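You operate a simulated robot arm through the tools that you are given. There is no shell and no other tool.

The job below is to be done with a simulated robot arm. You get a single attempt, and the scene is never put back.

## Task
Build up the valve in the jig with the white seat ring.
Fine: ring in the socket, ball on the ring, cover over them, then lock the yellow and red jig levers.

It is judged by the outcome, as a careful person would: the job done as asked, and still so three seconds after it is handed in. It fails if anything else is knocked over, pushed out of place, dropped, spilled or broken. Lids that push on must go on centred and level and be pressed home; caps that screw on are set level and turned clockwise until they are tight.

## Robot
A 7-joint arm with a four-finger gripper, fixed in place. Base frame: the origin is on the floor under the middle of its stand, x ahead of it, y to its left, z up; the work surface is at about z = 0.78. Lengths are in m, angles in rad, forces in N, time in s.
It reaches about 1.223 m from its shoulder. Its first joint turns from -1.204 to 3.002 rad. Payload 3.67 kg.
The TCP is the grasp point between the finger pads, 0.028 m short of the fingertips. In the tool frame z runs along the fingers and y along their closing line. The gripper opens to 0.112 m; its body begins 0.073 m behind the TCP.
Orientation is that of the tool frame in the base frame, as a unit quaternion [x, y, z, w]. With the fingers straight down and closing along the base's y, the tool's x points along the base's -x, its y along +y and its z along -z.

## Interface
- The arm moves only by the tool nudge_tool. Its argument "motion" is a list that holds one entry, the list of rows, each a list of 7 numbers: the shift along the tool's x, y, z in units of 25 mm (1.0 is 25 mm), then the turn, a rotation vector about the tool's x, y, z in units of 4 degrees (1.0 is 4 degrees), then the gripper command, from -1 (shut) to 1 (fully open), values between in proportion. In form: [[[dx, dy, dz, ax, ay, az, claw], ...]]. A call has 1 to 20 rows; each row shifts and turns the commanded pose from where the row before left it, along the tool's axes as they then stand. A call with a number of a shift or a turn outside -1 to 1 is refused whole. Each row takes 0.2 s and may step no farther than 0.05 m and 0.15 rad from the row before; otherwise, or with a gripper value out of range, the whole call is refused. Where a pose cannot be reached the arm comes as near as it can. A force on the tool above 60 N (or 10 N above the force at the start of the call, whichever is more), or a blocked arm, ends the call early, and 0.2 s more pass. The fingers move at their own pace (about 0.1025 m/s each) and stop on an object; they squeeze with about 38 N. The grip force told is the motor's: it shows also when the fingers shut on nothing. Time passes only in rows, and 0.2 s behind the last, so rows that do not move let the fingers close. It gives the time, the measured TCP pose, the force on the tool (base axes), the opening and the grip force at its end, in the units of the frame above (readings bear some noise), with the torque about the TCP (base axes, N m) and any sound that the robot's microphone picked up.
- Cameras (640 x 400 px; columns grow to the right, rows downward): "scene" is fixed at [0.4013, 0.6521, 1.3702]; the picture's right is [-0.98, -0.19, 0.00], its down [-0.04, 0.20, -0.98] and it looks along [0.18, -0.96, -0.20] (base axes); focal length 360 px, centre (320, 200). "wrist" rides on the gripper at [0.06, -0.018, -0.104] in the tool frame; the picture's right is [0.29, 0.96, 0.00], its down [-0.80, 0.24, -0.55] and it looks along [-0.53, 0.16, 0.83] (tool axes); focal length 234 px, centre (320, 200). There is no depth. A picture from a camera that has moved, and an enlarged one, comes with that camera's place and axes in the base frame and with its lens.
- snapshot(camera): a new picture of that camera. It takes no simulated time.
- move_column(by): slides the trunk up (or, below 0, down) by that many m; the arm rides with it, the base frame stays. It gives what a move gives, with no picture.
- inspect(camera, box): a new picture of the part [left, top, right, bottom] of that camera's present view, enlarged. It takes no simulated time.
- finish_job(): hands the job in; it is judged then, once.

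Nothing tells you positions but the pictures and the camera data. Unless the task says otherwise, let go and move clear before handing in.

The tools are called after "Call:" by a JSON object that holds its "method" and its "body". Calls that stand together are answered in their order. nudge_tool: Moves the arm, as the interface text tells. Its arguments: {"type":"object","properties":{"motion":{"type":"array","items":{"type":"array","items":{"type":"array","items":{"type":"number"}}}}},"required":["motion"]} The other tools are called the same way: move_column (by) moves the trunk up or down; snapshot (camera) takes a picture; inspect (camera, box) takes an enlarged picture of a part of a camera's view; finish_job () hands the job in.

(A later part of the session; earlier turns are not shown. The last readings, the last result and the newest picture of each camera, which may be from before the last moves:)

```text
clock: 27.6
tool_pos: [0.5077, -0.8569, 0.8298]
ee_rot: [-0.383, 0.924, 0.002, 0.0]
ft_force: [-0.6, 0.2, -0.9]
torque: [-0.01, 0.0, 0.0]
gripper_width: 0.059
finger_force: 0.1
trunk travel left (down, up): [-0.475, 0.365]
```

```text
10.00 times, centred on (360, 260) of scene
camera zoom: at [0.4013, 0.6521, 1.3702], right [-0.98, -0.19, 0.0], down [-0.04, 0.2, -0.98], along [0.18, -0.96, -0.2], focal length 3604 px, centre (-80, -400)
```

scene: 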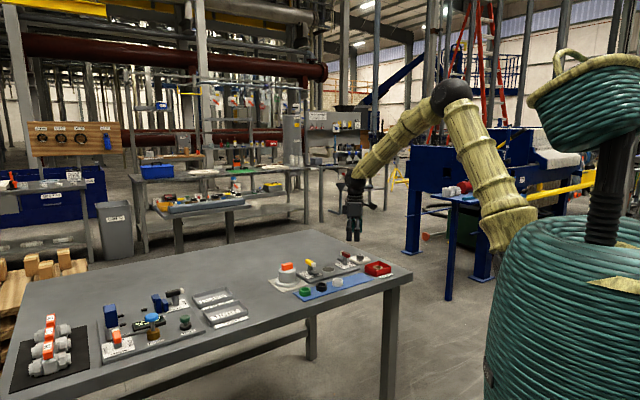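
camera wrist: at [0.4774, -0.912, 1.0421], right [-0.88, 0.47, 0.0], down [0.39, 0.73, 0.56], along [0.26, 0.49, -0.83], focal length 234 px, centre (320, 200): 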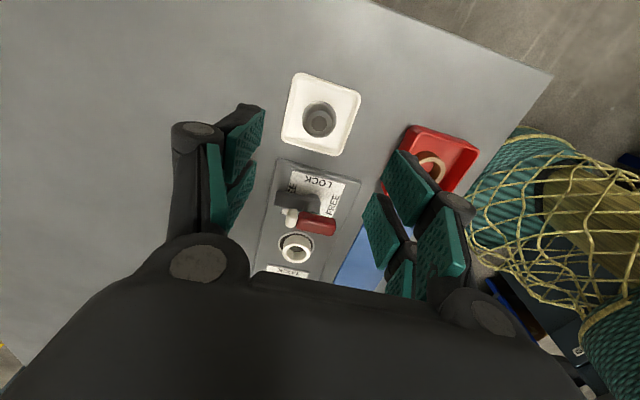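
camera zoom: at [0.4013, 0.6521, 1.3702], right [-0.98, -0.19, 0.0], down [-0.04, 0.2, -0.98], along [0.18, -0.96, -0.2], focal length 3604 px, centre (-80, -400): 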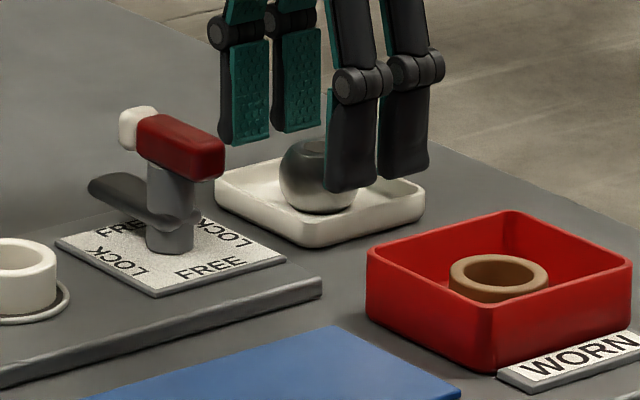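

Call:
{"method": "nudge_tool", "body": {"motion": [[[-0.05, 0, 0.12, 0, 0, 0, 0.0], [0, 0, 0.12, 0, 0, 0, -0.1], [0, 0, 0, 0, 0, 0, -0.15], [0, 0, 0, 0, 0, 0, -0.15]]]}}

Call:
{"method": "inspect", "body": {"camera": "wrist", "box": [240, 80, 400, 240]}}

Call:
{"method": "inspect", "body": {"camera": "scene", "box": [328, 240, 392, 280]}}

```text
clock: 28.6
tool_pos: [0.5102, -0.858, 0.8246]
ee_rot: [-0.383, 0.924, 0.001, 0.0]
ft_force: [0.7, 0.3, 0.4]
torque: [0.01, -0.01, 0.02]
gripper_width: 0.0476
finger_force: 0.1
trunk travel left (down, up): [-0.475, 0.365]
```

```text
2.50 times, centred on (320, 160) of wrist
camera zoom: at [0.48, -0.913, 0.9289], right [-0.88, 0.47, 0.0], down [0.39, 0.73, 0.56], along [0.26, 0.49, -0.83], focal length 585 px, centre (320, 300)
```

zoom: 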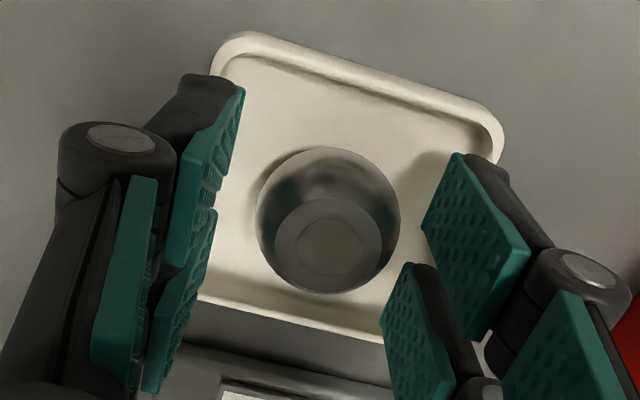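

```text
10.00 times, centred on (360, 260) of scene
camera zoom: at [0.4013, 0.6521, 1.3702], right [-0.98, -0.19, 0.0], down [-0.04, 0.2, -0.98], along [0.18, -0.96, -0.2], focal length 3604 px, centre (-80, -400)
```

zoom: 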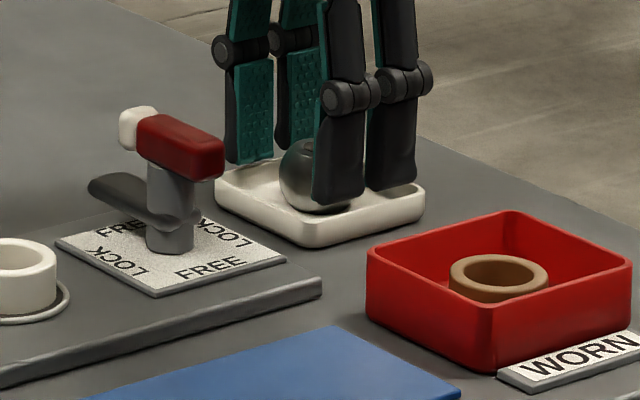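

Call:
{"method": "nudge_tool", "body": {"motion": [[[-0.02, 0.09, 0, 0, 0, 0, -0.2], [0, 0, 0.08, 0, 0, 0, -0.25], [0, 0, 0, 0, 0, 0, -0.25], [0, 0, 0, 0, 0, 0, -0.25]]]}}

Call:
{"method": "inspect", "body": {"camera": "wrist", "box": [240, 80, 400, 240]}}

Call:
{"method": "inspect", "body": {"camera": "scene", "box": [340, 245, 380, 270]}}

```text
clock: 29.6
tool_pos: [0.5082, -0.8523, 0.8271]
ee_rot: [-0.383, 0.924, -0.001, -0.001]
ft_force: [0.1, 0.0, 0.1]
torque: [0.01, 0.02, -0.02]
gripper_width: 0.0419
finger_force: 0.0
trunk travel left (down, up): [-0.475, 0.365]
```

```text
2.50 times, centred on (320, 160) of wrist
camera zoom: at [0.4789, -0.9065, 0.9314], right [-0.88, 0.47, 0.0], down [0.39, 0.73, 0.55], along [0.26, 0.49, -0.83], focal length 585 px, centre (320, 300)
```

zoom: 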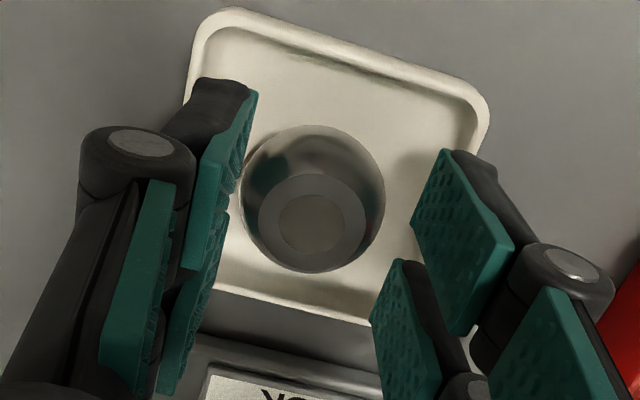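

```text
16.00 times, centred on (360, 258) of scene
camera zoom: at [0.4013, 0.6521, 1.3702], right [-0.98, -0.19, 0.0], down [-0.04, 0.2, -0.98], along [0.18, -0.96, -0.2], focal length 5766 px, centre (-320, -720)
```

zoom: 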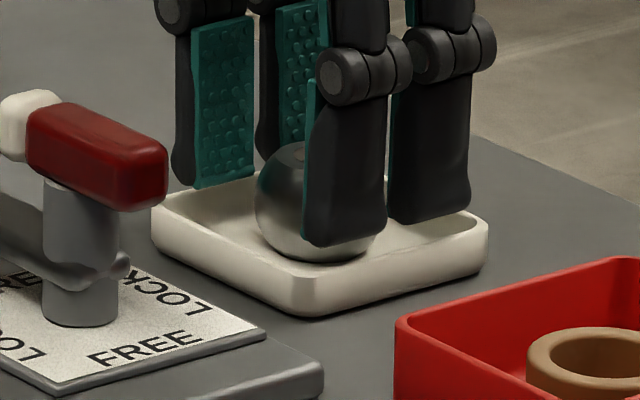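

The arm settles a few millimetres off from the commanded step. I'll wait one step to see whether it drifts.

Call:
{"method": "nudge_tool", "body": {"motion": [[[0, 0, 0, 0, 0, 0, -0.25], [0, 0, 0, 0, 0, 0, -0.25], [0, 0, 0, 0, 0, 0, -0.25]]]}}

Call:
{"method": "inspect", "body": {"camera": "wrist", "box": [240, 80, 400, 240]}}

```text
clock: 30.4
tool_pos: [0.5083, -0.8556, 0.8236]
ee_rot: [-0.383, 0.924, 0.001, 0.0]
ft_force: [0.3, -0.1, 0.9]
torque: [-0.01, -0.04, 0.05]
gripper_width: 0.0422
finger_force: 0.0
trunk travel left (down, up): [-0.475, 0.365]
```

```text
2.50 times, centred on (320, 160) of wrist
camera zoom: at [0.4788, -0.9107, 0.9273], right [-0.88, 0.47, 0.0], down [0.39, 0.73, 0.56], along [0.26, 0.49, -0.83], focal length 585 px, centre (320, 300)
```

zoom: 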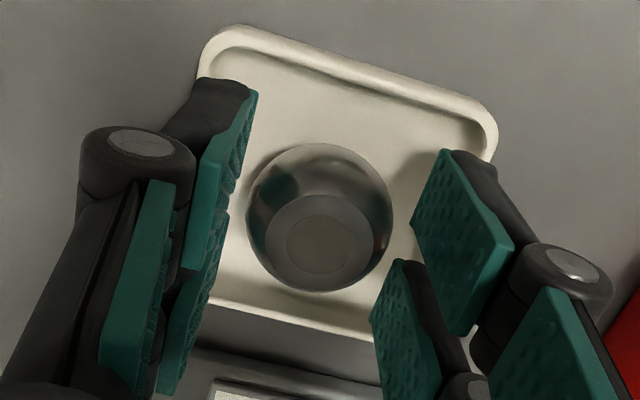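

Call:
{"method": "nudge_tool", "body": {"motion": [[[0, 0, 0, 0, 0, 0, -0.25]]]}}

Call:
{"method": "nudge_tool", "body": {"motion": [[[0, 0, 0, 0, 0, 0, -0.25]]]}}

Call:
{"method": "nudge_tool", "body": {"motion": [[[0, 0, 0, 0, 0, 0, -0.25]]]}}

Call:
{"method": "nudge_tool", "body": {"motion": [[[0, 0, 0, 0, 0, 0, -0.25], [0, 0, 0, 0, 0, 0, -0.25], [0, 0, 0, 0, 0, 0, -0.25]]]}}

Call:
{"method": "inspect", "body": {"camera": "wrist", "box": [240, 80, 400, 240]}}

```text
clock: 30.8
tool_pos: [0.5086, -0.8551, 0.8249]
ee_rot: [-0.382, 0.924, 0.0, 0.001]
ft_force: [0.5, 0.4, -0.2]
torque: [0.01, 0.0, 0.0]
gripper_width: 0.0423
finger_force: 0.0
trunk travel left (down, up): [-0.475, 0.365]
```

```text
clock: 31.2
tool_pos: [0.5085, -0.8525, 0.8267]
ee_rot: [-0.383, 0.924, -0.001, -0.001]
ft_force: [0.2, -0.5, 0.4]
torque: [0.02, 0.03, 0.03]
gripper_width: 0.0417
finger_force: 0.0
trunk travel left (down, up): [-0.475, 0.365]
```

```text
clock: 31.6
tool_pos: [0.5093, -0.8534, 0.8252]
ee_rot: [-0.383, 0.924, 0.0, -0.001]
ft_force: [0.6, -0.5, -0.7]
torque: [0.05, 0.01, -0.03]
gripper_width: 0.0421
finger_force: 0.1
trunk travel left (down, up): [-0.475, 0.365]
```

```text
clock: 32.4
tool_pos: [0.5098, -0.8549, 0.8242]
ee_rot: [-0.382, 0.924, 0.001, 0.001]
ft_force: [0.7, 0.6, 0.0]
torque: [0.04, -0.03, 0.02]
gripper_width: 0.0421
finger_force: 0.1
trunk travel left (down, up): [-0.475, 0.365]
```

```text
2.50 times, centred on (320, 160) of wrist
camera zoom: at [0.4788, -0.9089, 0.9289], right [-0.88, 0.47, 0.0], down [0.39, 0.73, 0.56], along [0.26, 0.49, -0.83], focal length 585 px, centre (320, 300)
```

zoom: 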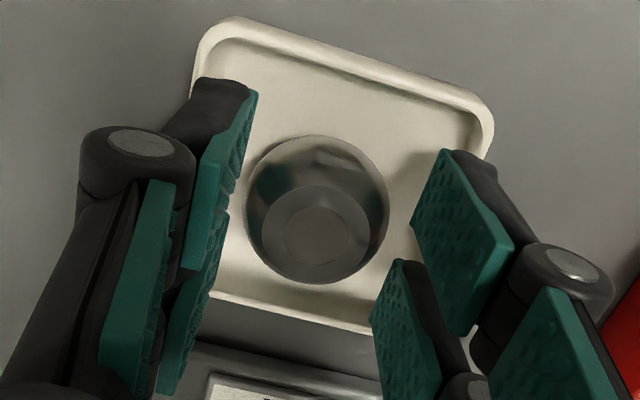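

The arm sways about ±2 mm around its mean, and the ball is centred within that. I'll lower slightly while closing on the ball.

Call:
{"method": "nudge_tool", "body": {"motion": [[[0.0, -0.02, 0.06, 0, 0, 0, -0.3], [0, 0, 0.06, 0, 0, 0, -0.3], [0, 0, 0, 0, 0, 0, -1], [0, 0, 0, 0, 0, 0, -1], [0, 0, 0, 0, 0, 0, -1]]]}}

Call:
{"method": "inspect", "body": {"camera": "wrist", "box": [240, 80, 400, 240]}}

Call:
{"method": "inspect", "body": {"camera": "scene", "box": [340, 245, 380, 270]}}

```text
clock: 33.6
tool_pos: [0.5081, -0.8535, 0.824]
ee_rot: [-0.383, 0.924, -0.002, 0.0]
ft_force: [-0.4, 0.2, 21.0]
torque: [0.06, 0.02, 0.02]
gripper_width: 0.0312
finger_force: 38.7
trunk travel left (down, up): [-0.475, 0.365]
```

```text
2.50 times, centred on (320, 160) of wrist
camera zoom: at [0.4778, -0.9072, 0.9291], right [-0.88, 0.47, 0.0], down [0.39, 0.73, 0.55], along [0.26, 0.49, -0.83], focal length 585 px, centre (320, 300)
```

zoom: 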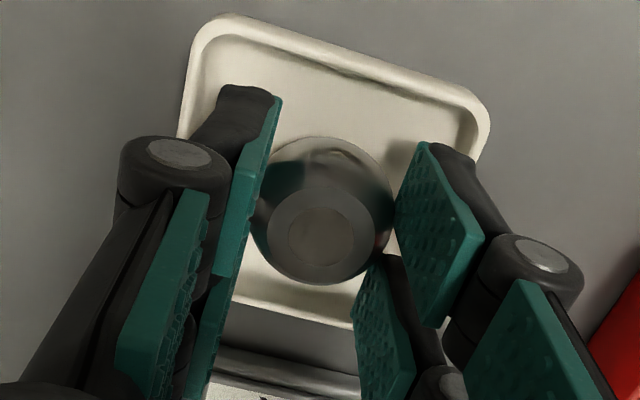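

```text
16.00 times, centred on (360, 258) of scene
camera zoom: at [0.4013, 0.6521, 1.3702], right [-0.98, -0.19, 0.0], down [-0.04, 0.2, -0.98], along [0.18, -0.96, -0.2], focal length 5766 px, centre (-320, -720)
```

zoom: 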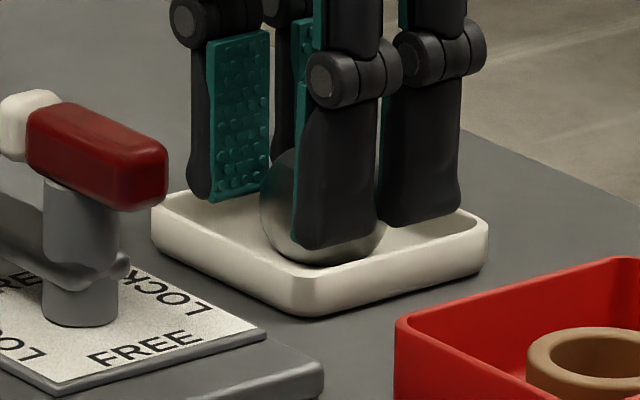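

The ball is gripped. I'll lift slowly and check the hold.

Call:
{"method": "nudge_tool", "body": {"motion": [[[0, 0, -0.2, 0, 0, 0, -1], [0, 0, -0.3, 0, 0, 0, -1], [0, 0, -0.3, 0, 0, 0, -1], [0, 0, 0, 0, 0, 0, -1]]]}}

Call:
{"method": "inspect", "body": {"camera": "wrist", "box": [240, 80, 400, 240]}}

Call:
{"method": "inspect", "body": {"camera": "scene", "box": [340, 235, 388, 265]}}

```text
clock: 34.6
tool_pos: [0.508, -0.8583, 0.8403]
ee_rot: [-0.383, 0.924, 0.003, 0.001]
ft_force: [0.1, -0.1, 0.8]
torque: [-0.01, -0.02, -0.01]
gripper_width: 0.0
finger_force: 35.9
trunk travel left (down, up): [-0.475, 0.365]
```

```text
2.50 times, centred on (320, 160) of wrist
camera zoom: at [0.4784, -0.9129, 0.9442], right [-0.88, 0.47, 0.0], down [0.39, 0.73, 0.56], along [0.26, 0.49, -0.83], focal length 585 px, centre (320, 300)
```

zoom: 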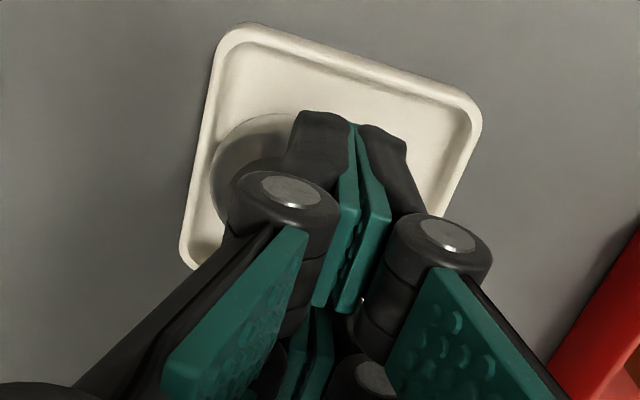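

```text
13.33 times, centred on (364, 250) of scene
camera zoom: at [0.4013, 0.6521, 1.3702], right [-0.98, -0.19, 0.0], down [-0.04, 0.2, -0.98], along [0.18, -0.96, -0.2], focal length 4805 px, centre (-267, -467)
```

zoom: 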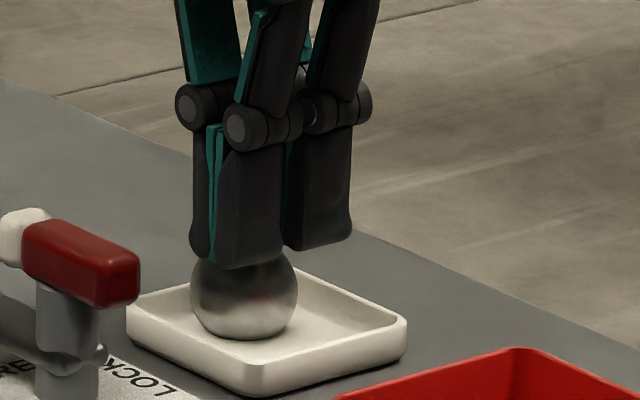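

The ball slipped out and stayed in the tray; my grip was above its equator. I'll rise straight up, open, and look again.

Call:
{"method": "nudge_tool", "body": {"motion": [[[0, 0, -1, 0, 0, 0, -1], [0, 0, -1, 0, 0, 0, -1], [0, 0, -1, 0, 0, 0, 0.2], [0, 0, 0, 0, 0, 0, 0.2], [0, 0, 0, 0, 0, 0, 0.2]]]}}

Call:
{"method": "inspect", "body": {"camera": "wrist", "box": [270, 60, 370, 160]}}

Call:
{"method": "inspect", "body": {"camera": "scene", "box": [340, 250, 380, 275]}}

```text
clock: 35.8
tool_pos: [0.5064, -0.8589, 0.9126]
ee_rot: [-0.383, 0.924, 0.002, 0.001]
ft_force: [-0.4, -0.6, -0.5]
torque: [0.02, 0.03, 0.01]
gripper_width: 0.0668
finger_force: 0.1
trunk travel left (down, up): [-0.475, 0.365]
```

```text
4.00 times, centred on (320, 110) of wrist
camera zoom: at [0.4763, -0.9142, 1.017], right [-0.88, 0.47, 0.0], down [0.39, 0.73, 0.56], along [0.26, 0.49, -0.83], focal length 937 px, centre (320, 560)
```

zoom: 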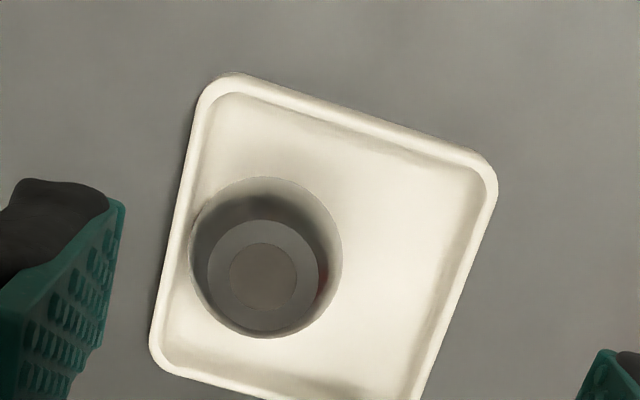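

```text
16.00 times, centred on (360, 262) of scene
camera zoom: at [0.4013, 0.6521, 1.3702], right [-0.98, -0.19, 0.0], down [-0.04, 0.2, -0.98], along [0.18, -0.96, -0.2], focal length 5766 px, centre (-320, -800)
```

zoom: 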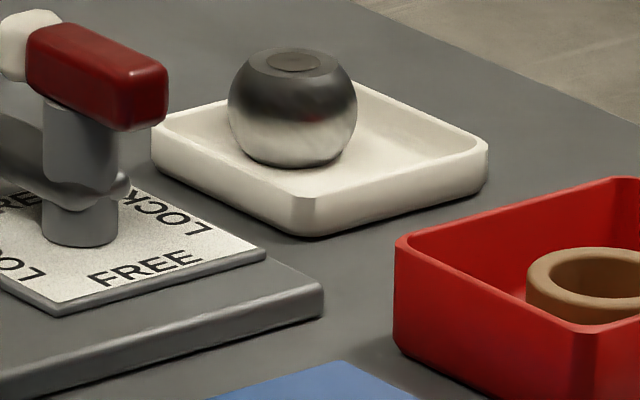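

The ball is still upright but has slid to one wall of the tray; the tray itself hasn't moved. I'll surround the ball loosely with the fingers above the rim, and drag it gently back to the tray centre before gripping lower.

Call:
{"method": "nudge_tool", "body": {"motion": [[[-0.13, -0.487, 0, 0, 0, 0, 0.1], [0, 0, 0, 0, 0, 0, 0.0], [0, 0, 0.8, 0, 0, 0, 0.0], [0, 0, 0.8, 0, 0, 0, 0.0], [0, 0, 0.8, 0, 0, 0, 0.0], [0, 0, 0.5, 0, 0, 0, 0.0], [0, 0, 0, 0, 0, 0, 0.0], [0, 0, 0, 0, 0, 0, 0.0]]]}}

Call:
{"method": "inspect", "body": {"camera": "wrist", "box": [240, 80, 400, 240]}}

Call:
{"method": "inspect", "body": {"camera": "scene", "box": [340, 245, 380, 270]}}

```text
clock: 37.6
tool_pos: [0.5168, -0.8629, 0.8434]
ee_rot: [-0.382, 0.924, 0.001, 0.0]
ft_force: [0.0, 0.5, -0.6]
torque: [0.02, 0.02, -0.01]
gripper_width: 0.0561
finger_force: 0.0
trunk travel left (down, up): [-0.475, 0.365]
```

```text
2.50 times, centred on (320, 160) of wrist
camera zoom: at [0.4878, -0.9184, 0.9483], right [-0.88, 0.47, 0.0], down [0.39, 0.73, 0.56], along [0.26, 0.49, -0.83], focal length 585 px, centre (320, 300)
```

zoom: 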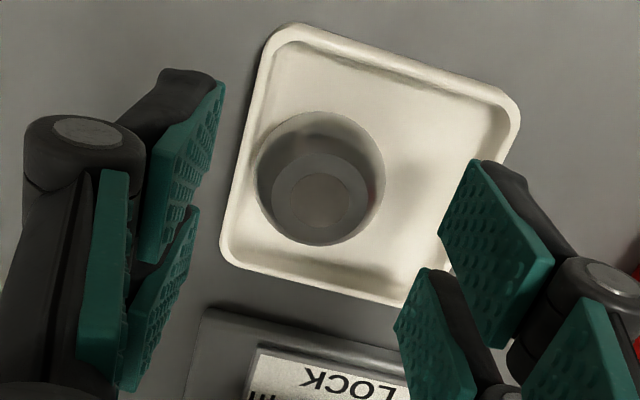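

```text
16.00 times, centred on (360, 258) of scene
camera zoom: at [0.4013, 0.6521, 1.3702], right [-0.98, -0.19, 0.0], down [-0.04, 0.2, -0.98], along [0.18, -0.96, -0.2], focal length 5766 px, centre (-320, -720)
```

zoom: 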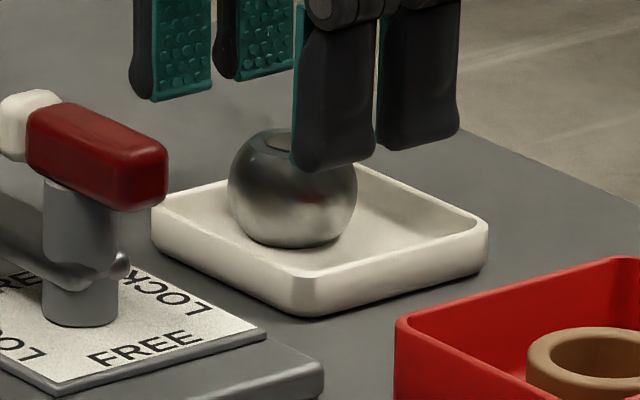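

Call:
{"method": "nudge_tool", "body": {"motion": [[[0.04, 0, 0.3, 0, 0, 0, -0.1], [0, 0, 0.3, 0, 0, 0, -0.3], [0, 0, 0, 0, 0, 0, -0.35], [0, 0, 0, 0, 0, 0, -0.35]]]}}

Call:
{"method": "inspect", "body": {"camera": "wrist", "box": [240, 80, 400, 240]}}

Call:
{"method": "inspect", "body": {"camera": "scene", "box": [340, 245, 380, 270]}}

```text
clock: 38.6
tool_pos: [0.5184, -0.8677, 0.8256]
ee_rot: [-0.382, 0.924, 0.002, 0.001]
ft_force: [-0.5, -0.9, 0.9]
torque: [-0.01, -0.05, 0.01]
gripper_width: 0.0362
finger_force: 0.0
trunk travel left (down, up): [-0.475, 0.365]
```

```text
2.50 times, centred on (320, 160) of wrist
camera zoom: at [0.4884, -0.922, 0.9302], right [-0.88, 0.47, 0.0], down [0.39, 0.73, 0.56], along [0.26, 0.49, -0.83], focal length 585 px, centre (320, 300)
```

zoom: 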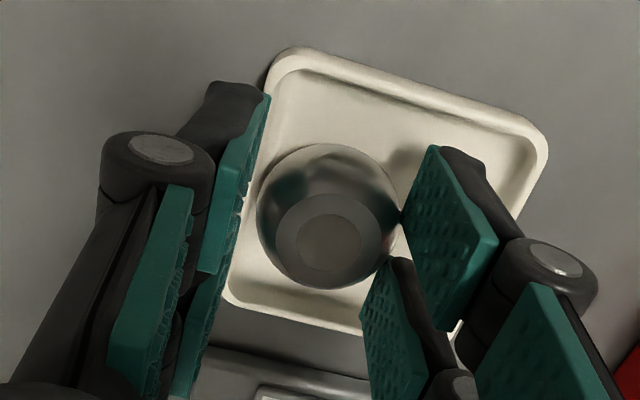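

```text
16.00 times, centred on (360, 258) of scene
camera zoom: at [0.4013, 0.6521, 1.3702], right [-0.98, -0.19, 0.0], down [-0.04, 0.2, -0.98], along [0.18, -0.96, -0.2], focal length 5766 px, centre (-320, -720)
```

zoom: 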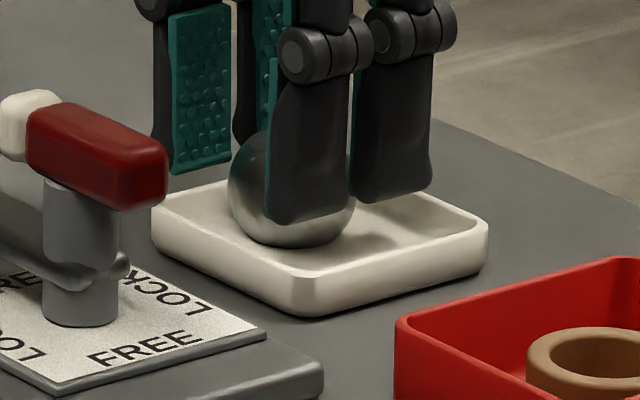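

Call:
{"method": "nudge_tool", "body": {"motion": [[[0, 0.15, -0.04, 0, 0, 0, -0.35], [0, 0.15, 0, 0, 0, 0, -0.35], [0, 0.15, 0, 0, 0, 0, -0.35], [0, 0.15, 0, 0, 0, 0, -0.35], [0, 0.15, 0, 0, 0, 0, -0.35], [0, 0, 0, 0, 0, 0, -0.35]]]}}

Call:
{"method": "inspect", "body": {"camera": "wrist", "box": [240, 80, 400, 240]}}

Call:
{"method": "inspect", "body": {"camera": "scene", "box": [340, 245, 380, 270]}}

```text
clock: 40.0
tool_pos: [0.5059, -0.8508, 0.8286]
ee_rot: [-0.383, 0.924, 0.002, 0.0]
ft_force: [-0.5, 0.1, 0.8]
torque: [0.01, -0.01, -0.01]
gripper_width: 0.0363
finger_force: 0.1
trunk travel left (down, up): [-0.475, 0.365]
```

```text
2.50 times, centred on (320, 160) of wrist
camera zoom: at [0.475, -0.9063, 0.9318], right [-0.88, 0.47, 0.0], down [0.39, 0.73, 0.56], along [0.26, 0.49, -0.83], focal length 585 px, centre (320, 300)
```

zoom: 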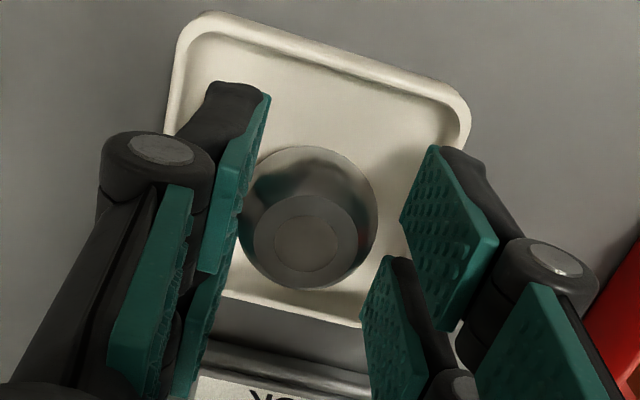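

```text
16.00 times, centred on (360, 258) of scene
camera zoom: at [0.4013, 0.6521, 1.3702], right [-0.98, -0.19, 0.0], down [-0.04, 0.2, -0.98], along [0.18, -0.96, -0.2], focal length 5766 px, centre (-320, -720)
```

zoom: 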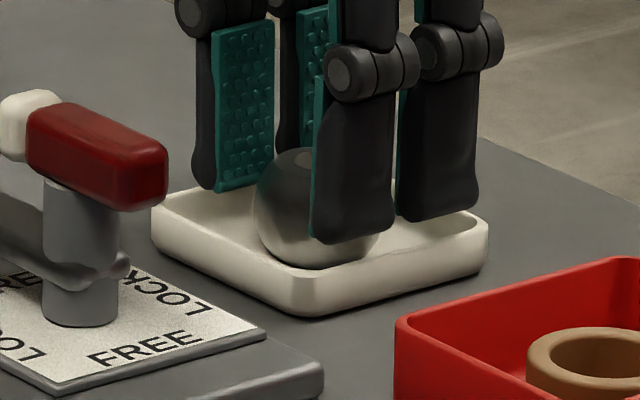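

The ball is back near the tray centre. I'll centre the tool on the tray, narrow to about 32 mm so the fingers fit inside the rim, then lower below the equator.

Call:
{"method": "nudge_tool", "body": {"motion": [[[-0.07, -0.11, 0, 0, 0, 0, -0.35], [-0.03, -0.11, 0, 0, 0, 0, -0.35], [0, 0, 0, 0, 0, 0, -0.43], [0, 0, 0, 0, 0, 0, -0.43], [0, 0, 0, 0, 0, 0, -0.43]]]}}

Call:
{"method": "inspect", "body": {"camera": "wrist", "box": [240, 80, 400, 240]}}

Call:
{"method": "inspect", "body": {"camera": "scene", "box": [340, 245, 380, 270]}}

```text
clock: 41.2
tool_pos: [0.5103, -0.8512, 0.8314]
ee_rot: [-0.383, 0.924, 0.0, 0.0]
ft_force: [-0.6, 0.2, 0.3]
torque: [0.0, 0.0, -0.02]
gripper_width: 0.0318
finger_force: 0.1
trunk travel left (down, up): [-0.475, 0.365]
```

```text
2.50 times, centred on (320, 160) of wrist
camera zoom: at [0.4802, -0.9049, 0.9357], right [-0.88, 0.47, 0.0], down [0.39, 0.73, 0.55], along [0.26, 0.49, -0.83], focal length 585 px, centre (320, 300)
```

zoom: 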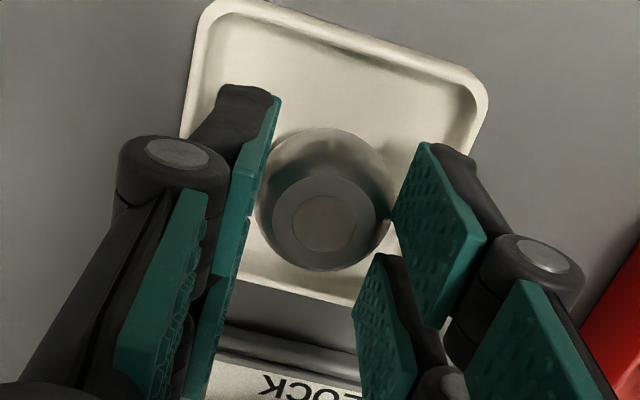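

```text
16.00 times, centred on (360, 258) of scene
camera zoom: at [0.4013, 0.6521, 1.3702], right [-0.98, -0.19, 0.0], down [-0.04, 0.2, -0.98], along [0.18, -0.96, -0.2], focal length 5766 px, centre (-320, -720)
```

zoom: 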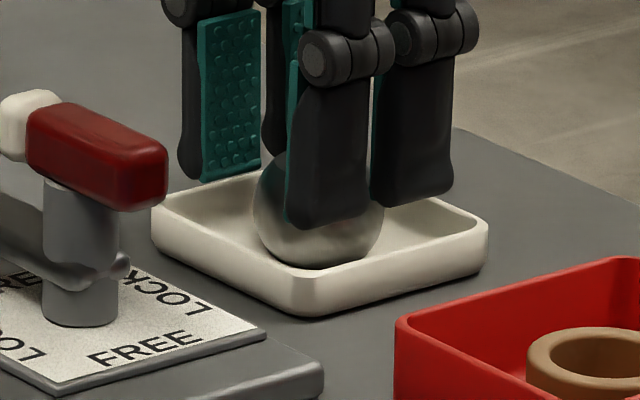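

The ball is nested between the fingers, but the tool is about 5 mm too far along the tray, so I'll drag it back a little before lowering.

Call:
{"method": "nudge_tool", "body": {"motion": [[[0.12, -0.02, 0, 0, 0, 0, -0.43], [0.13, -0.02, 0, 0, 0, 0, -0.43], [0, 0, 0, 0, 0, 0, -0.43], [0, 0, 0.13, 0, 0, 0, -0.43], [0, 0, 0.13, 0, 0, 0, -0.43], [0, 0, 0, 0, 0, 0, -0.43], [0, 0, 0, 0, 0, 0, -0.43]]]}}

Call:
{"method": "inspect", "body": {"camera": "wrist", "box": [240, 80, 400, 240]}}

Call:
{"method": "inspect", "body": {"camera": "scene", "box": [340, 245, 380, 270]}}

```text
clock: 42.8
tool_pos: [0.5066, -0.8569, 0.8248]
ee_rot: [-0.382, 0.924, 0.0, 0.0]
ft_force: [-0.7, 1.8, 4.6]
torque: [0.07, 0.01, 0.0]
gripper_width: 0.033
finger_force: 8.4
trunk travel left (down, up): [-0.475, 0.365]
```

```text
2.50 times, centred on (320, 160) of wrist
camera zoom: at [0.4763, -0.9113, 0.9296], right [-0.88, 0.47, 0.0], down [0.39, 0.73, 0.55], along [0.26, 0.49, -0.83], focal length 585 px, centre (320, 300)
```

zoom: 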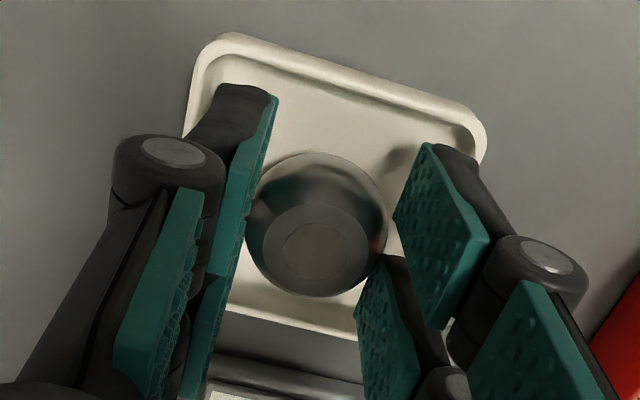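

```text
16.00 times, centred on (360, 258) of scene
camera zoom: at [0.4013, 0.6521, 1.3702], right [-0.98, -0.19, 0.0], down [-0.04, 0.2, -0.98], along [0.18, -0.96, -0.2], focal length 5766 px, centre (-320, -720)
```

zoom: 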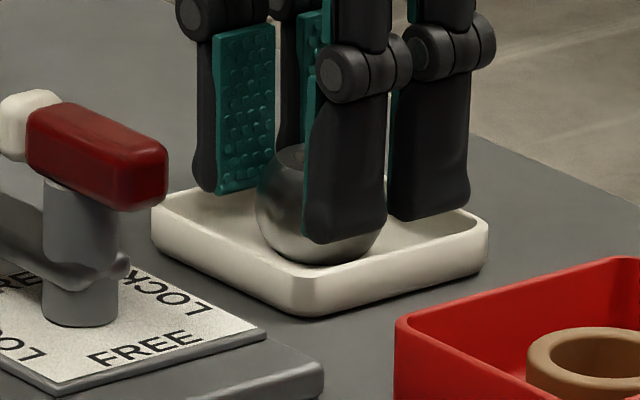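

Call:
{"method": "nudge_tool", "body": {"motion": [[[0, 0, -0.1, 0, 0, 0, -0.3], [-0.13, 0.0, 0, 0, 0, 0, -0.3], [0, 0, 0, 0, 0, 0, -0.3], [0, 0, 0, 0, 0, 0, -0.3]]]}}

Call:
{"method": "inspect", "body": {"camera": "wrist", "box": [240, 80, 400, 240]}}

```text
clock: 43.8
tool_pos: [0.5087, -0.8534, 0.8276]
ee_rot: [-0.383, 0.924, 0.001, 0.0]
ft_force: [-0.3, 0.0, 0.0]
torque: [0.03, 0.0, -0.03]
gripper_width: 0.0394
finger_force: 0.0
trunk travel left (down, up): [-0.475, 0.365]
```

```text
2.50 times, centred on (320, 160) of wrist
camera zoom: at [0.4795, -0.909, 0.931], right [-0.88, 0.47, 0.0], down [0.39, 0.73, 0.55], along [0.26, 0.49, -0.83], focal length 585 px, centre (320, 300)
```

zoom: 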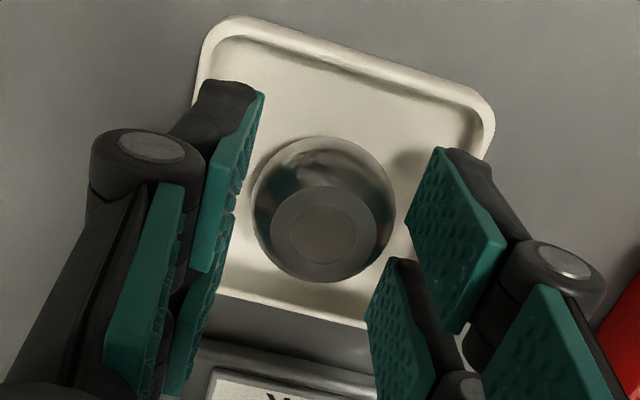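

The ball is now centred under the tool. I'll narrow, lower and close in a single run.

Call:
{"method": "nudge_tool", "body": {"motion": [[[0, 0.02, 0, 0, 0, 0, -0.4], [0, 0, 0.15, 0, 0, 0, -0.42], [0, 0, 0.12, 0, 0, 0, -0.42], [0, 0, 0, 0, 0, 0, -0.42]]]}}

Call:
{"method": "inspect", "body": {"camera": "scene", "box": [340, 245, 380, 270]}}

Call:
{"method": "inspect", "body": {"camera": "wrist", "box": [240, 80, 400, 240]}}

```text
clock: 44.8
tool_pos: [0.5088, -0.8553, 0.8153]
ee_rot: [-0.383, 0.924, 0.002, 0.0]
ft_force: [0.3, -0.1, 0.7]
torque: [-0.01, 0.0, -0.01]
gripper_width: 0.0333
finger_force: 17.4
trunk travel left (down, up): [-0.475, 0.365]
```

```text
16.00 times, centred on (360, 258) of scene
camera zoom: at [0.4013, 0.6521, 1.3702], right [-0.98, -0.19, 0.0], down [-0.04, 0.2, -0.98], along [0.18, -0.96, -0.2], focal length 5766 px, centre (-320, -720)
```

zoom: 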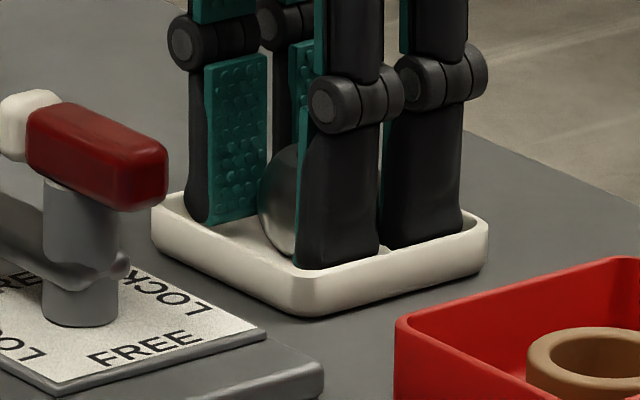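

```text
2.50 times, centred on (320, 160) of wrist
camera zoom: at [0.4782, -0.9104, 0.9209], right [-0.88, 0.47, 0.0], down [0.39, 0.73, 0.56], along [0.26, 0.49, -0.83], focal length 585 px, centre (320, 300)
```

zoom: 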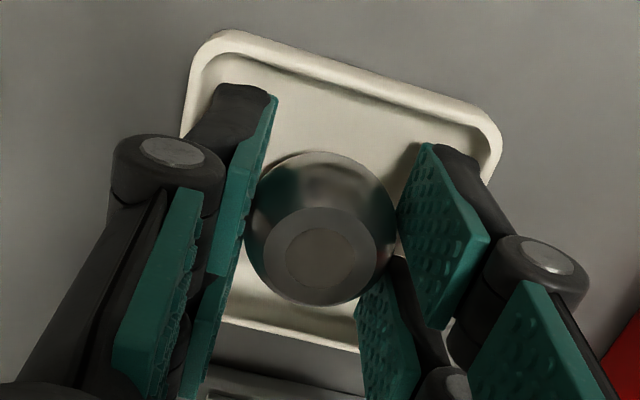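

The fingers are now inside the tray below the ball's equator and the tray hasn't moved. I'll close firmly.

Call:
{"method": "nudge_tool", "body": {"motion": [[[0, 0, 0, 0, 0, 0, -1], [0, 0, 0, 0, 0, 0, -1], [0, 0, 0, 0, 0, 0, -1]]]}}

Call:
{"method": "inspect", "body": {"camera": "wrist", "box": [240, 80, 400, 240]}}

Call:
{"method": "inspect", "body": {"camera": "scene", "box": [340, 245, 380, 270]}}

```text
clock: 45.6
tool_pos: [0.5094, -0.8538, 0.8189]
ee_rot: [-0.383, 0.924, 0.0, 0.0]
ft_force: [0.0, -0.5, 0.4]
torque: [0.01, -0.04, 0.01]
gripper_width: 0.0324
finger_force: 37.9
trunk travel left (down, up): [-0.475, 0.365]
```

```text
2.50 times, centred on (320, 160) of wrist
camera zoom: at [0.4784, -0.9084, 0.9235], right [-0.88, 0.47, 0.0], down [0.39, 0.73, 0.55], along [0.26, 0.49, -0.83], focal length 585 px, centre (320, 300)
```

zoom: 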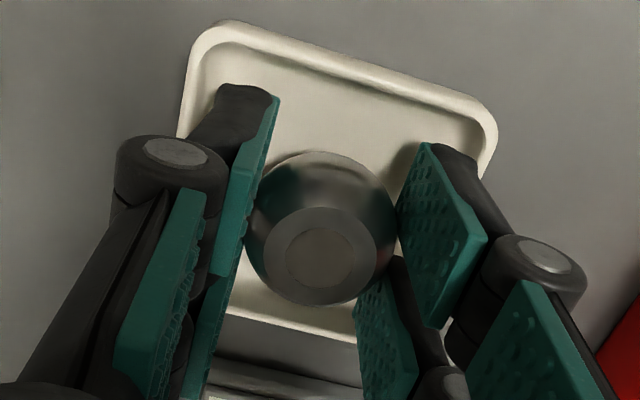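

```text
16.00 times, centred on (360, 258) of scene
camera zoom: at [0.4013, 0.6521, 1.3702], right [-0.98, -0.19, 0.0], down [-0.04, 0.2, -0.98], along [0.18, -0.96, -0.2], focal length 5766 px, centre (-320, -720)
```

zoom: 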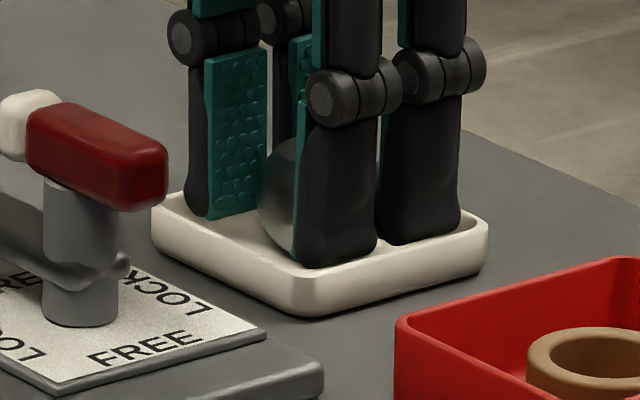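

The grip is solid with no vertical force, and the ball now moves with the gripper. I'll lift it out.

Call:
{"method": "nudge_tool", "body": {"motion": [[[0, 0, -0.3, 0, 0, 0, -1], [0, 0, -0.4, 0, 0, 0, -1], [0, 0, -0.5, 0, 0, 0, -1], [0, 0, 0, 0, 0, 0, -1]]]}}

Call:
{"method": "inspect", "body": {"camera": "wrist", "box": [240, 80, 400, 240]}}

Call:
{"method": "inspect", "body": {"camera": "scene", "box": [340, 235, 380, 260]}}

```text
clock: 46.6
tool_pos: [0.509, -0.8529, 0.8515]
ee_rot: [-0.382, 0.924, 0.0, 0.0]
ft_force: [-0.2, 0.5, -1.1]
torque: [0.03, 0.03, -0.01]
gripper_width: 0.0324
finger_force: 38.2
trunk travel left (down, up): [-0.475, 0.365]
```

```text
2.50 times, centred on (320, 160) of wrist
camera zoom: at [0.4793, -0.908, 0.9558], right [-0.88, 0.47, 0.0], down [0.39, 0.73, 0.55], along [0.26, 0.49, -0.83], focal length 585 px, centre (320, 300)
```

zoom: 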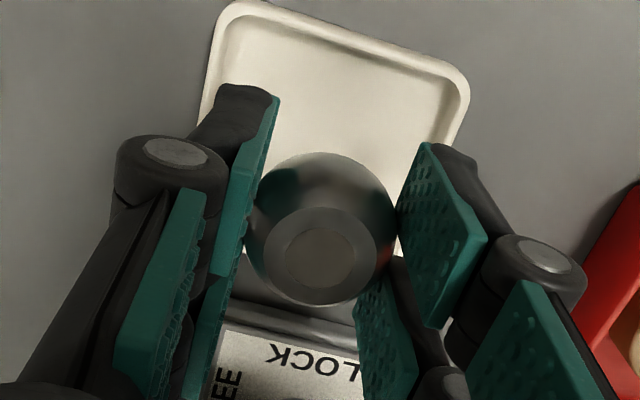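

```text
16.00 times, centred on (360, 248) of scene
camera zoom: at [0.4013, 0.6521, 1.3702], right [-0.98, -0.19, 0.0], down [-0.04, 0.2, -0.98], along [0.18, -0.96, -0.2], focal length 5766 px, centre (-320, -560)
```

zoom: 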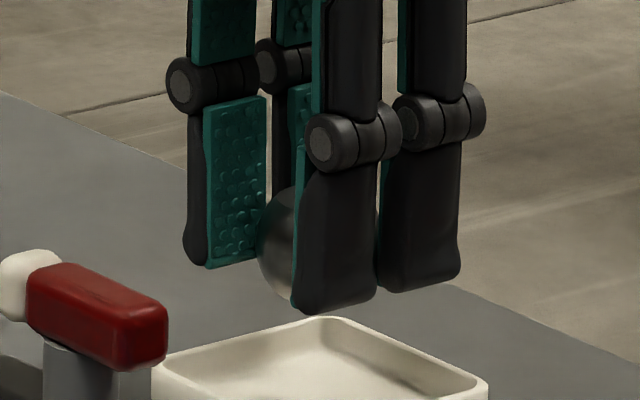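

The ball is held level and on the tool axis, about 20 mm below the TCP. I'll raise it and carry it over the red lever to the socket.

Call:
{"method": "nudge_tool", "body": {"motion": [[[0, 0, -0.8, 0, 0, 0, -1], [0, 0, -0.8, 0, 0, 0, -1], [0, 0, -0.8, 0, 0, 0, -1], [0, 0, -0.8, 0, 0, 0, -1], [-0.907, 0.09, 0, 0, 0, 0, -1], [-0.907, 0.09, 0, 0, 0, 0, -1], [-0.907, 0.09, 0, 0, 0, 0, -1], [-0.907, 0.09, 0, 0, 0, 0, -1], [-0.907, 0.09, 0, 0, 0, 0, -1], [-0.907, 0.09, 0, 0, 0, 0, -1], [-0.907, 0.09, 0, 0, 0, 0, -1], [-0.907, 0.09, 0, 0, 0, 0, -1], [0, 0, 0, 0, 0, 0, -1], [0, 0, 0, 0, 0, 0, -1]]]}}

Call:
{"method": "inspect", "body": {"camera": "wrist", "box": [240, 60, 400, 220]}}

Call:
{"method": "inspect", "body": {"camera": "scene", "box": [290, 230, 370, 280]}}

```text
clock: 49.6
tool_pos: [0.6267, -0.7151, 0.9303]
ee_rot: [-0.382, 0.924, 0.0, 0.0]
ft_force: [0.6, 0.2, 0.0]
torque: [-0.02, -0.03, 0.0]
gripper_width: 0.0323
finger_force: 38.3
trunk travel left (down, up): [-0.475, 0.365]
```

```text
2.50 times, centred on (320, 140) of wrist
camera zoom: at [0.5969, -0.7684, 1.0342], right [-0.88, 0.47, 0.0], down [0.39, 0.73, 0.55], along [0.26, 0.49, -0.83], focal length 585 px, centre (320, 350)
```

zoom: 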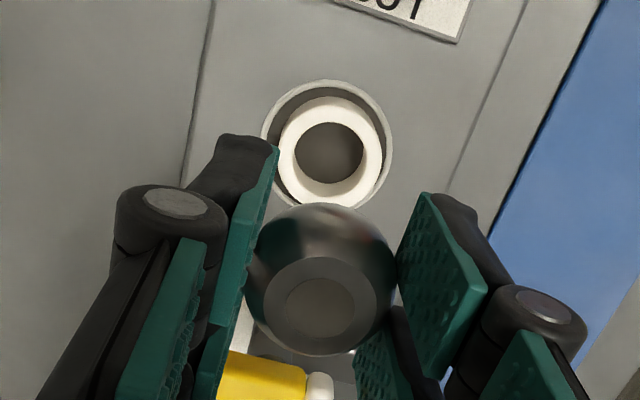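

```text
8.00 times, centred on (330, 255) of scene
camera zoom: at [0.4013, 0.6521, 1.3702], right [-0.98, -0.19, 0.0], down [-0.04, 0.2, -0.98], along [0.18, -0.96, -0.2], focal length 2883 px, centre (240, -240)
```

zoom: 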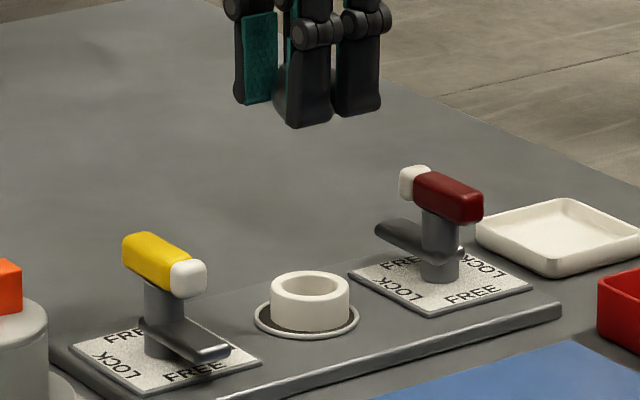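

Call:
{"method": "nudge_tool", "body": {"motion": [[[0.11, 0.11, 0, 0, 0, 0, -1], [0, 0, 0.8, 0, 0, 0, -1], [0, 0, 0.8, 0, 0, 0, -1], [0, 0, 0.8, 0, 0, 0, -1], [0, 0, 0, 0, 0, 0, -1], [0, 0, 0, 0, 0, 0, -1]]]}}

Call:
{"method": "inspect", "body": {"camera": "wrist", "box": [240, 80, 400, 240]}}

Call:
{"method": "inspect", "body": {"camera": "scene", "box": [300, 235, 364, 275]}}

```text
clock: 51.0
tool_pos: [0.6208, -0.7131, 0.8697]
ee_rot: [-0.382, 0.924, 0.0, 0.0]
ft_force: [-0.6, -0.9, -0.7]
torque: [0.0, 0.03, 0.0]
gripper_width: 0.0324
finger_force: 37.9
trunk travel left (down, up): [-0.475, 0.365]
```

```text
2.50 times, centred on (320, 160) of wrist
camera zoom: at [0.5906, -0.7679, 0.9747], right [-0.88, 0.47, 0.0], down [0.39, 0.73, 0.55], along [0.26, 0.49, -0.83], focal length 585 px, centre (320, 300)
```

zoom: 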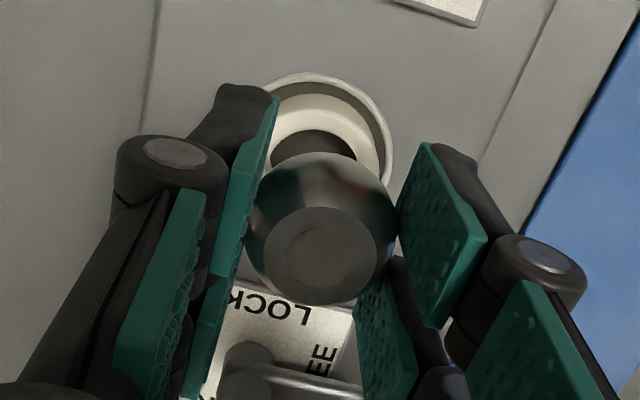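

```text
10.00 times, centred on (332, 255) of scene
camera zoom: at [0.4013, 0.6521, 1.3702], right [-0.98, -0.19, 0.0], down [-0.04, 0.2, -0.98], along [0.18, -0.96, -0.2], focal length 3604 px, centre (200, -350)
```

zoom: 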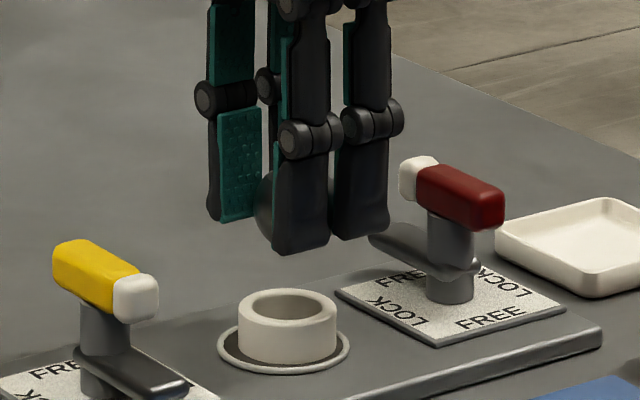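

Call:
{"method": "inspect", "body": {"camera": "wrist", "box": [290, 105, 370, 155]}}

Call:
{"method": "inspect", "body": {"camera": "scene", "box": [312, 245, 344, 275]}}

```text
8.00 times, centred on (330, 130) of wrist
camera zoom: at [0.5906, -0.7679, 0.9747], right [-0.88, 0.47, 0.0], down [0.39, 0.73, 0.55], along [0.26, 0.49, -0.83], focal length 1873 px, centre (240, 760)
```

zoom: 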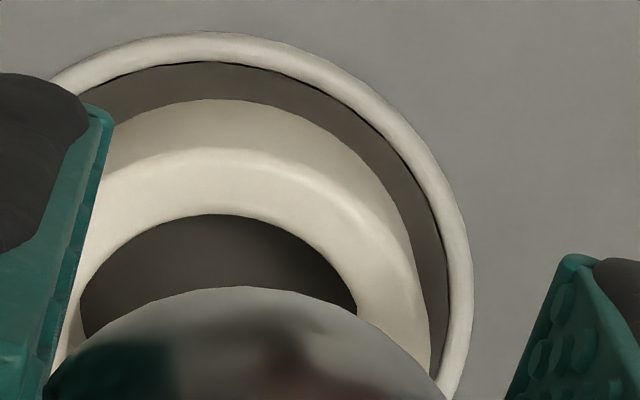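

```text
13.33 times, centred on (328, 260) of scene
camera zoom: at [0.4013, 0.6521, 1.3702], right [-0.98, -0.19, 0.0], down [-0.04, 0.2, -0.98], along [0.18, -0.96, -0.2], focal length 4805 px, centre (213, -600)
```

zoom: 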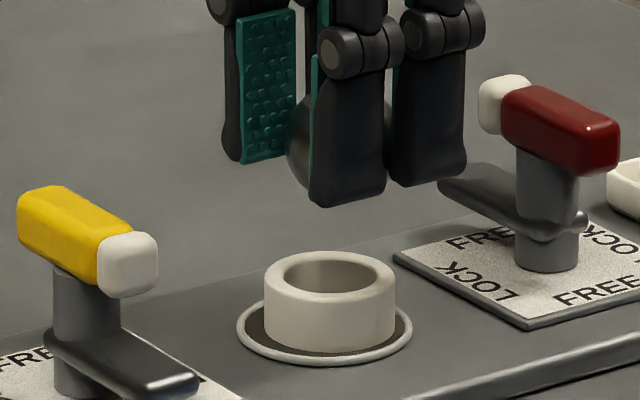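

The ring's centre comes out at about (0.6245, -0.7115). I'll correct toward it and lower to just above contact.

Call:
{"method": "nudge_tool", "body": {"motion": [[[-0.15, -0.042, 0, 0, 0, 0, -1], [0, 0, 0.4, 0, 0, 0, -1], [0, 0, 0.3, 0, 0, 0, -1], [0, 0, 0, 0, 0, 0, -1], [0, 0, 0, 0, 0, 0, -1]]]}}

Call:
{"method": "inspect", "body": {"camera": "wrist", "box": [280, 110, 360, 170]}}

Call:
{"method": "inspect", "body": {"camera": "scene", "box": [312, 245, 344, 275]}}

```text
clock: 52.2
tool_pos: [0.6259, -0.7094, 0.8514]
ee_rot: [-0.382, 0.924, 0.0, 0.0]
ft_force: [0.3, 0.2, 0.0]
torque: [0.0, -0.01, 0.01]
gripper_width: 0.0325
finger_force: 38.3
trunk travel left (down, up): [-0.475, 0.365]
```

```text
6.67 times, centred on (320, 140) of wrist
camera zoom: at [0.5949, -0.7643, 0.956], right [-0.88, 0.47, 0.0], down [0.39, 0.73, 0.55], along [0.26, 0.49, -0.83], focal length 1561 px, centre (320, 600)
```

zoom: 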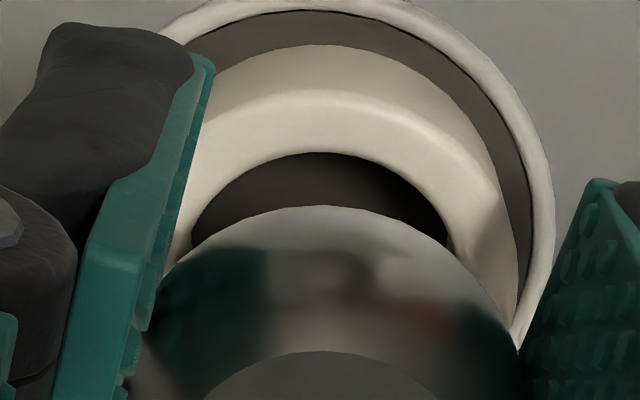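

```text
13.33 times, centred on (328, 260) of scene
camera zoom: at [0.4013, 0.6521, 1.3702], right [-0.98, -0.19, 0.0], down [-0.04, 0.2, -0.98], along [0.18, -0.96, -0.2], focal length 4805 px, centre (213, -600)
```

zoom: 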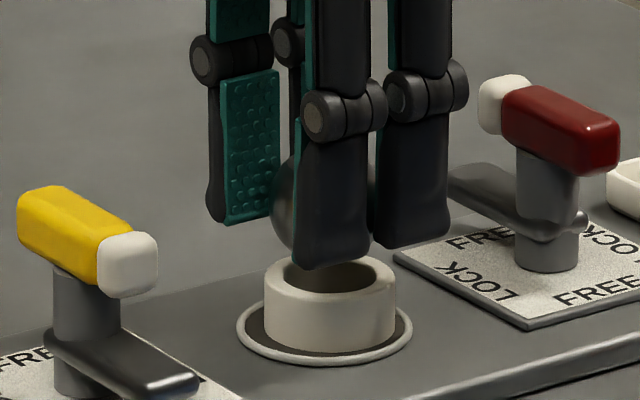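

Call:
{"method": "nudge_tool", "body": {"motion": [[[0.04, 0, 0.12, 0, 0, 0, -1], [0, 0, 0.12, 0, 0, 0, -1], [0, 0, 0.12, 0, 0, 0, -1], [0, 0, 0.08, 0, 0, 0, -1], [0, 0, 0, 0, 0, 0, -1]]]}}

Call:
{"method": "inspect", "body": {"camera": "wrist", "box": [270, 110, 370, 210]}}

Call:
{"method": "inspect", "body": {"camera": "scene", "box": [312, 245, 344, 275]}}

```text
clock: 53.4
tool_pos: [0.624, -0.712, 0.8416]
ee_rot: [-0.383, 0.924, 0.0, 0.0]
ft_force: [0.0, 0.8, 0.1]
torque: [0.0, -0.05, 0.0]
gripper_width: 0.0323
finger_force: 38.0
trunk travel left (down, up): [-0.475, 0.365]
```

```text
4.00 times, centred on (320, 160) of wrist
camera zoom: at [0.5939, -0.7663, 0.9459], right [-0.88, 0.47, 0.0], down [0.39, 0.73, 0.55], along [0.26, 0.49, -0.83], focal length 937 px, centre (320, 360)
```

zoom: 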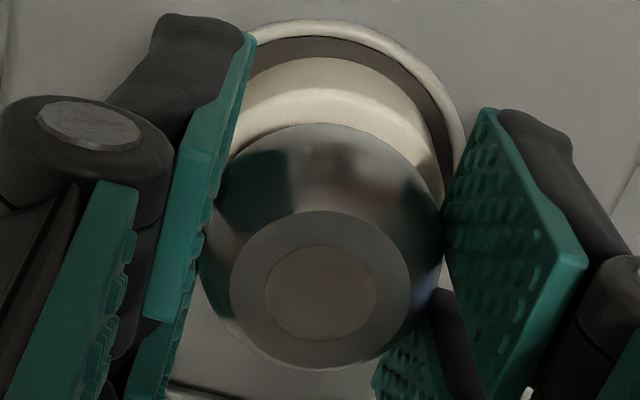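

```text
13.33 times, centred on (328, 260) of scene
camera zoom: at [0.4013, 0.6521, 1.3702], right [-0.98, -0.19, 0.0], down [-0.04, 0.2, -0.98], along [0.18, -0.96, -0.2], focal length 4805 px, centre (213, -600)
```

zoom: 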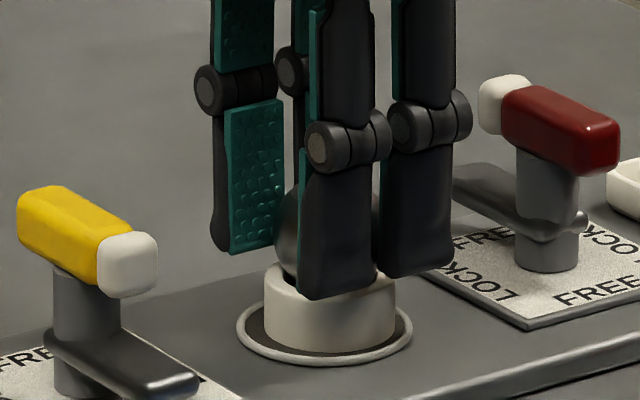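

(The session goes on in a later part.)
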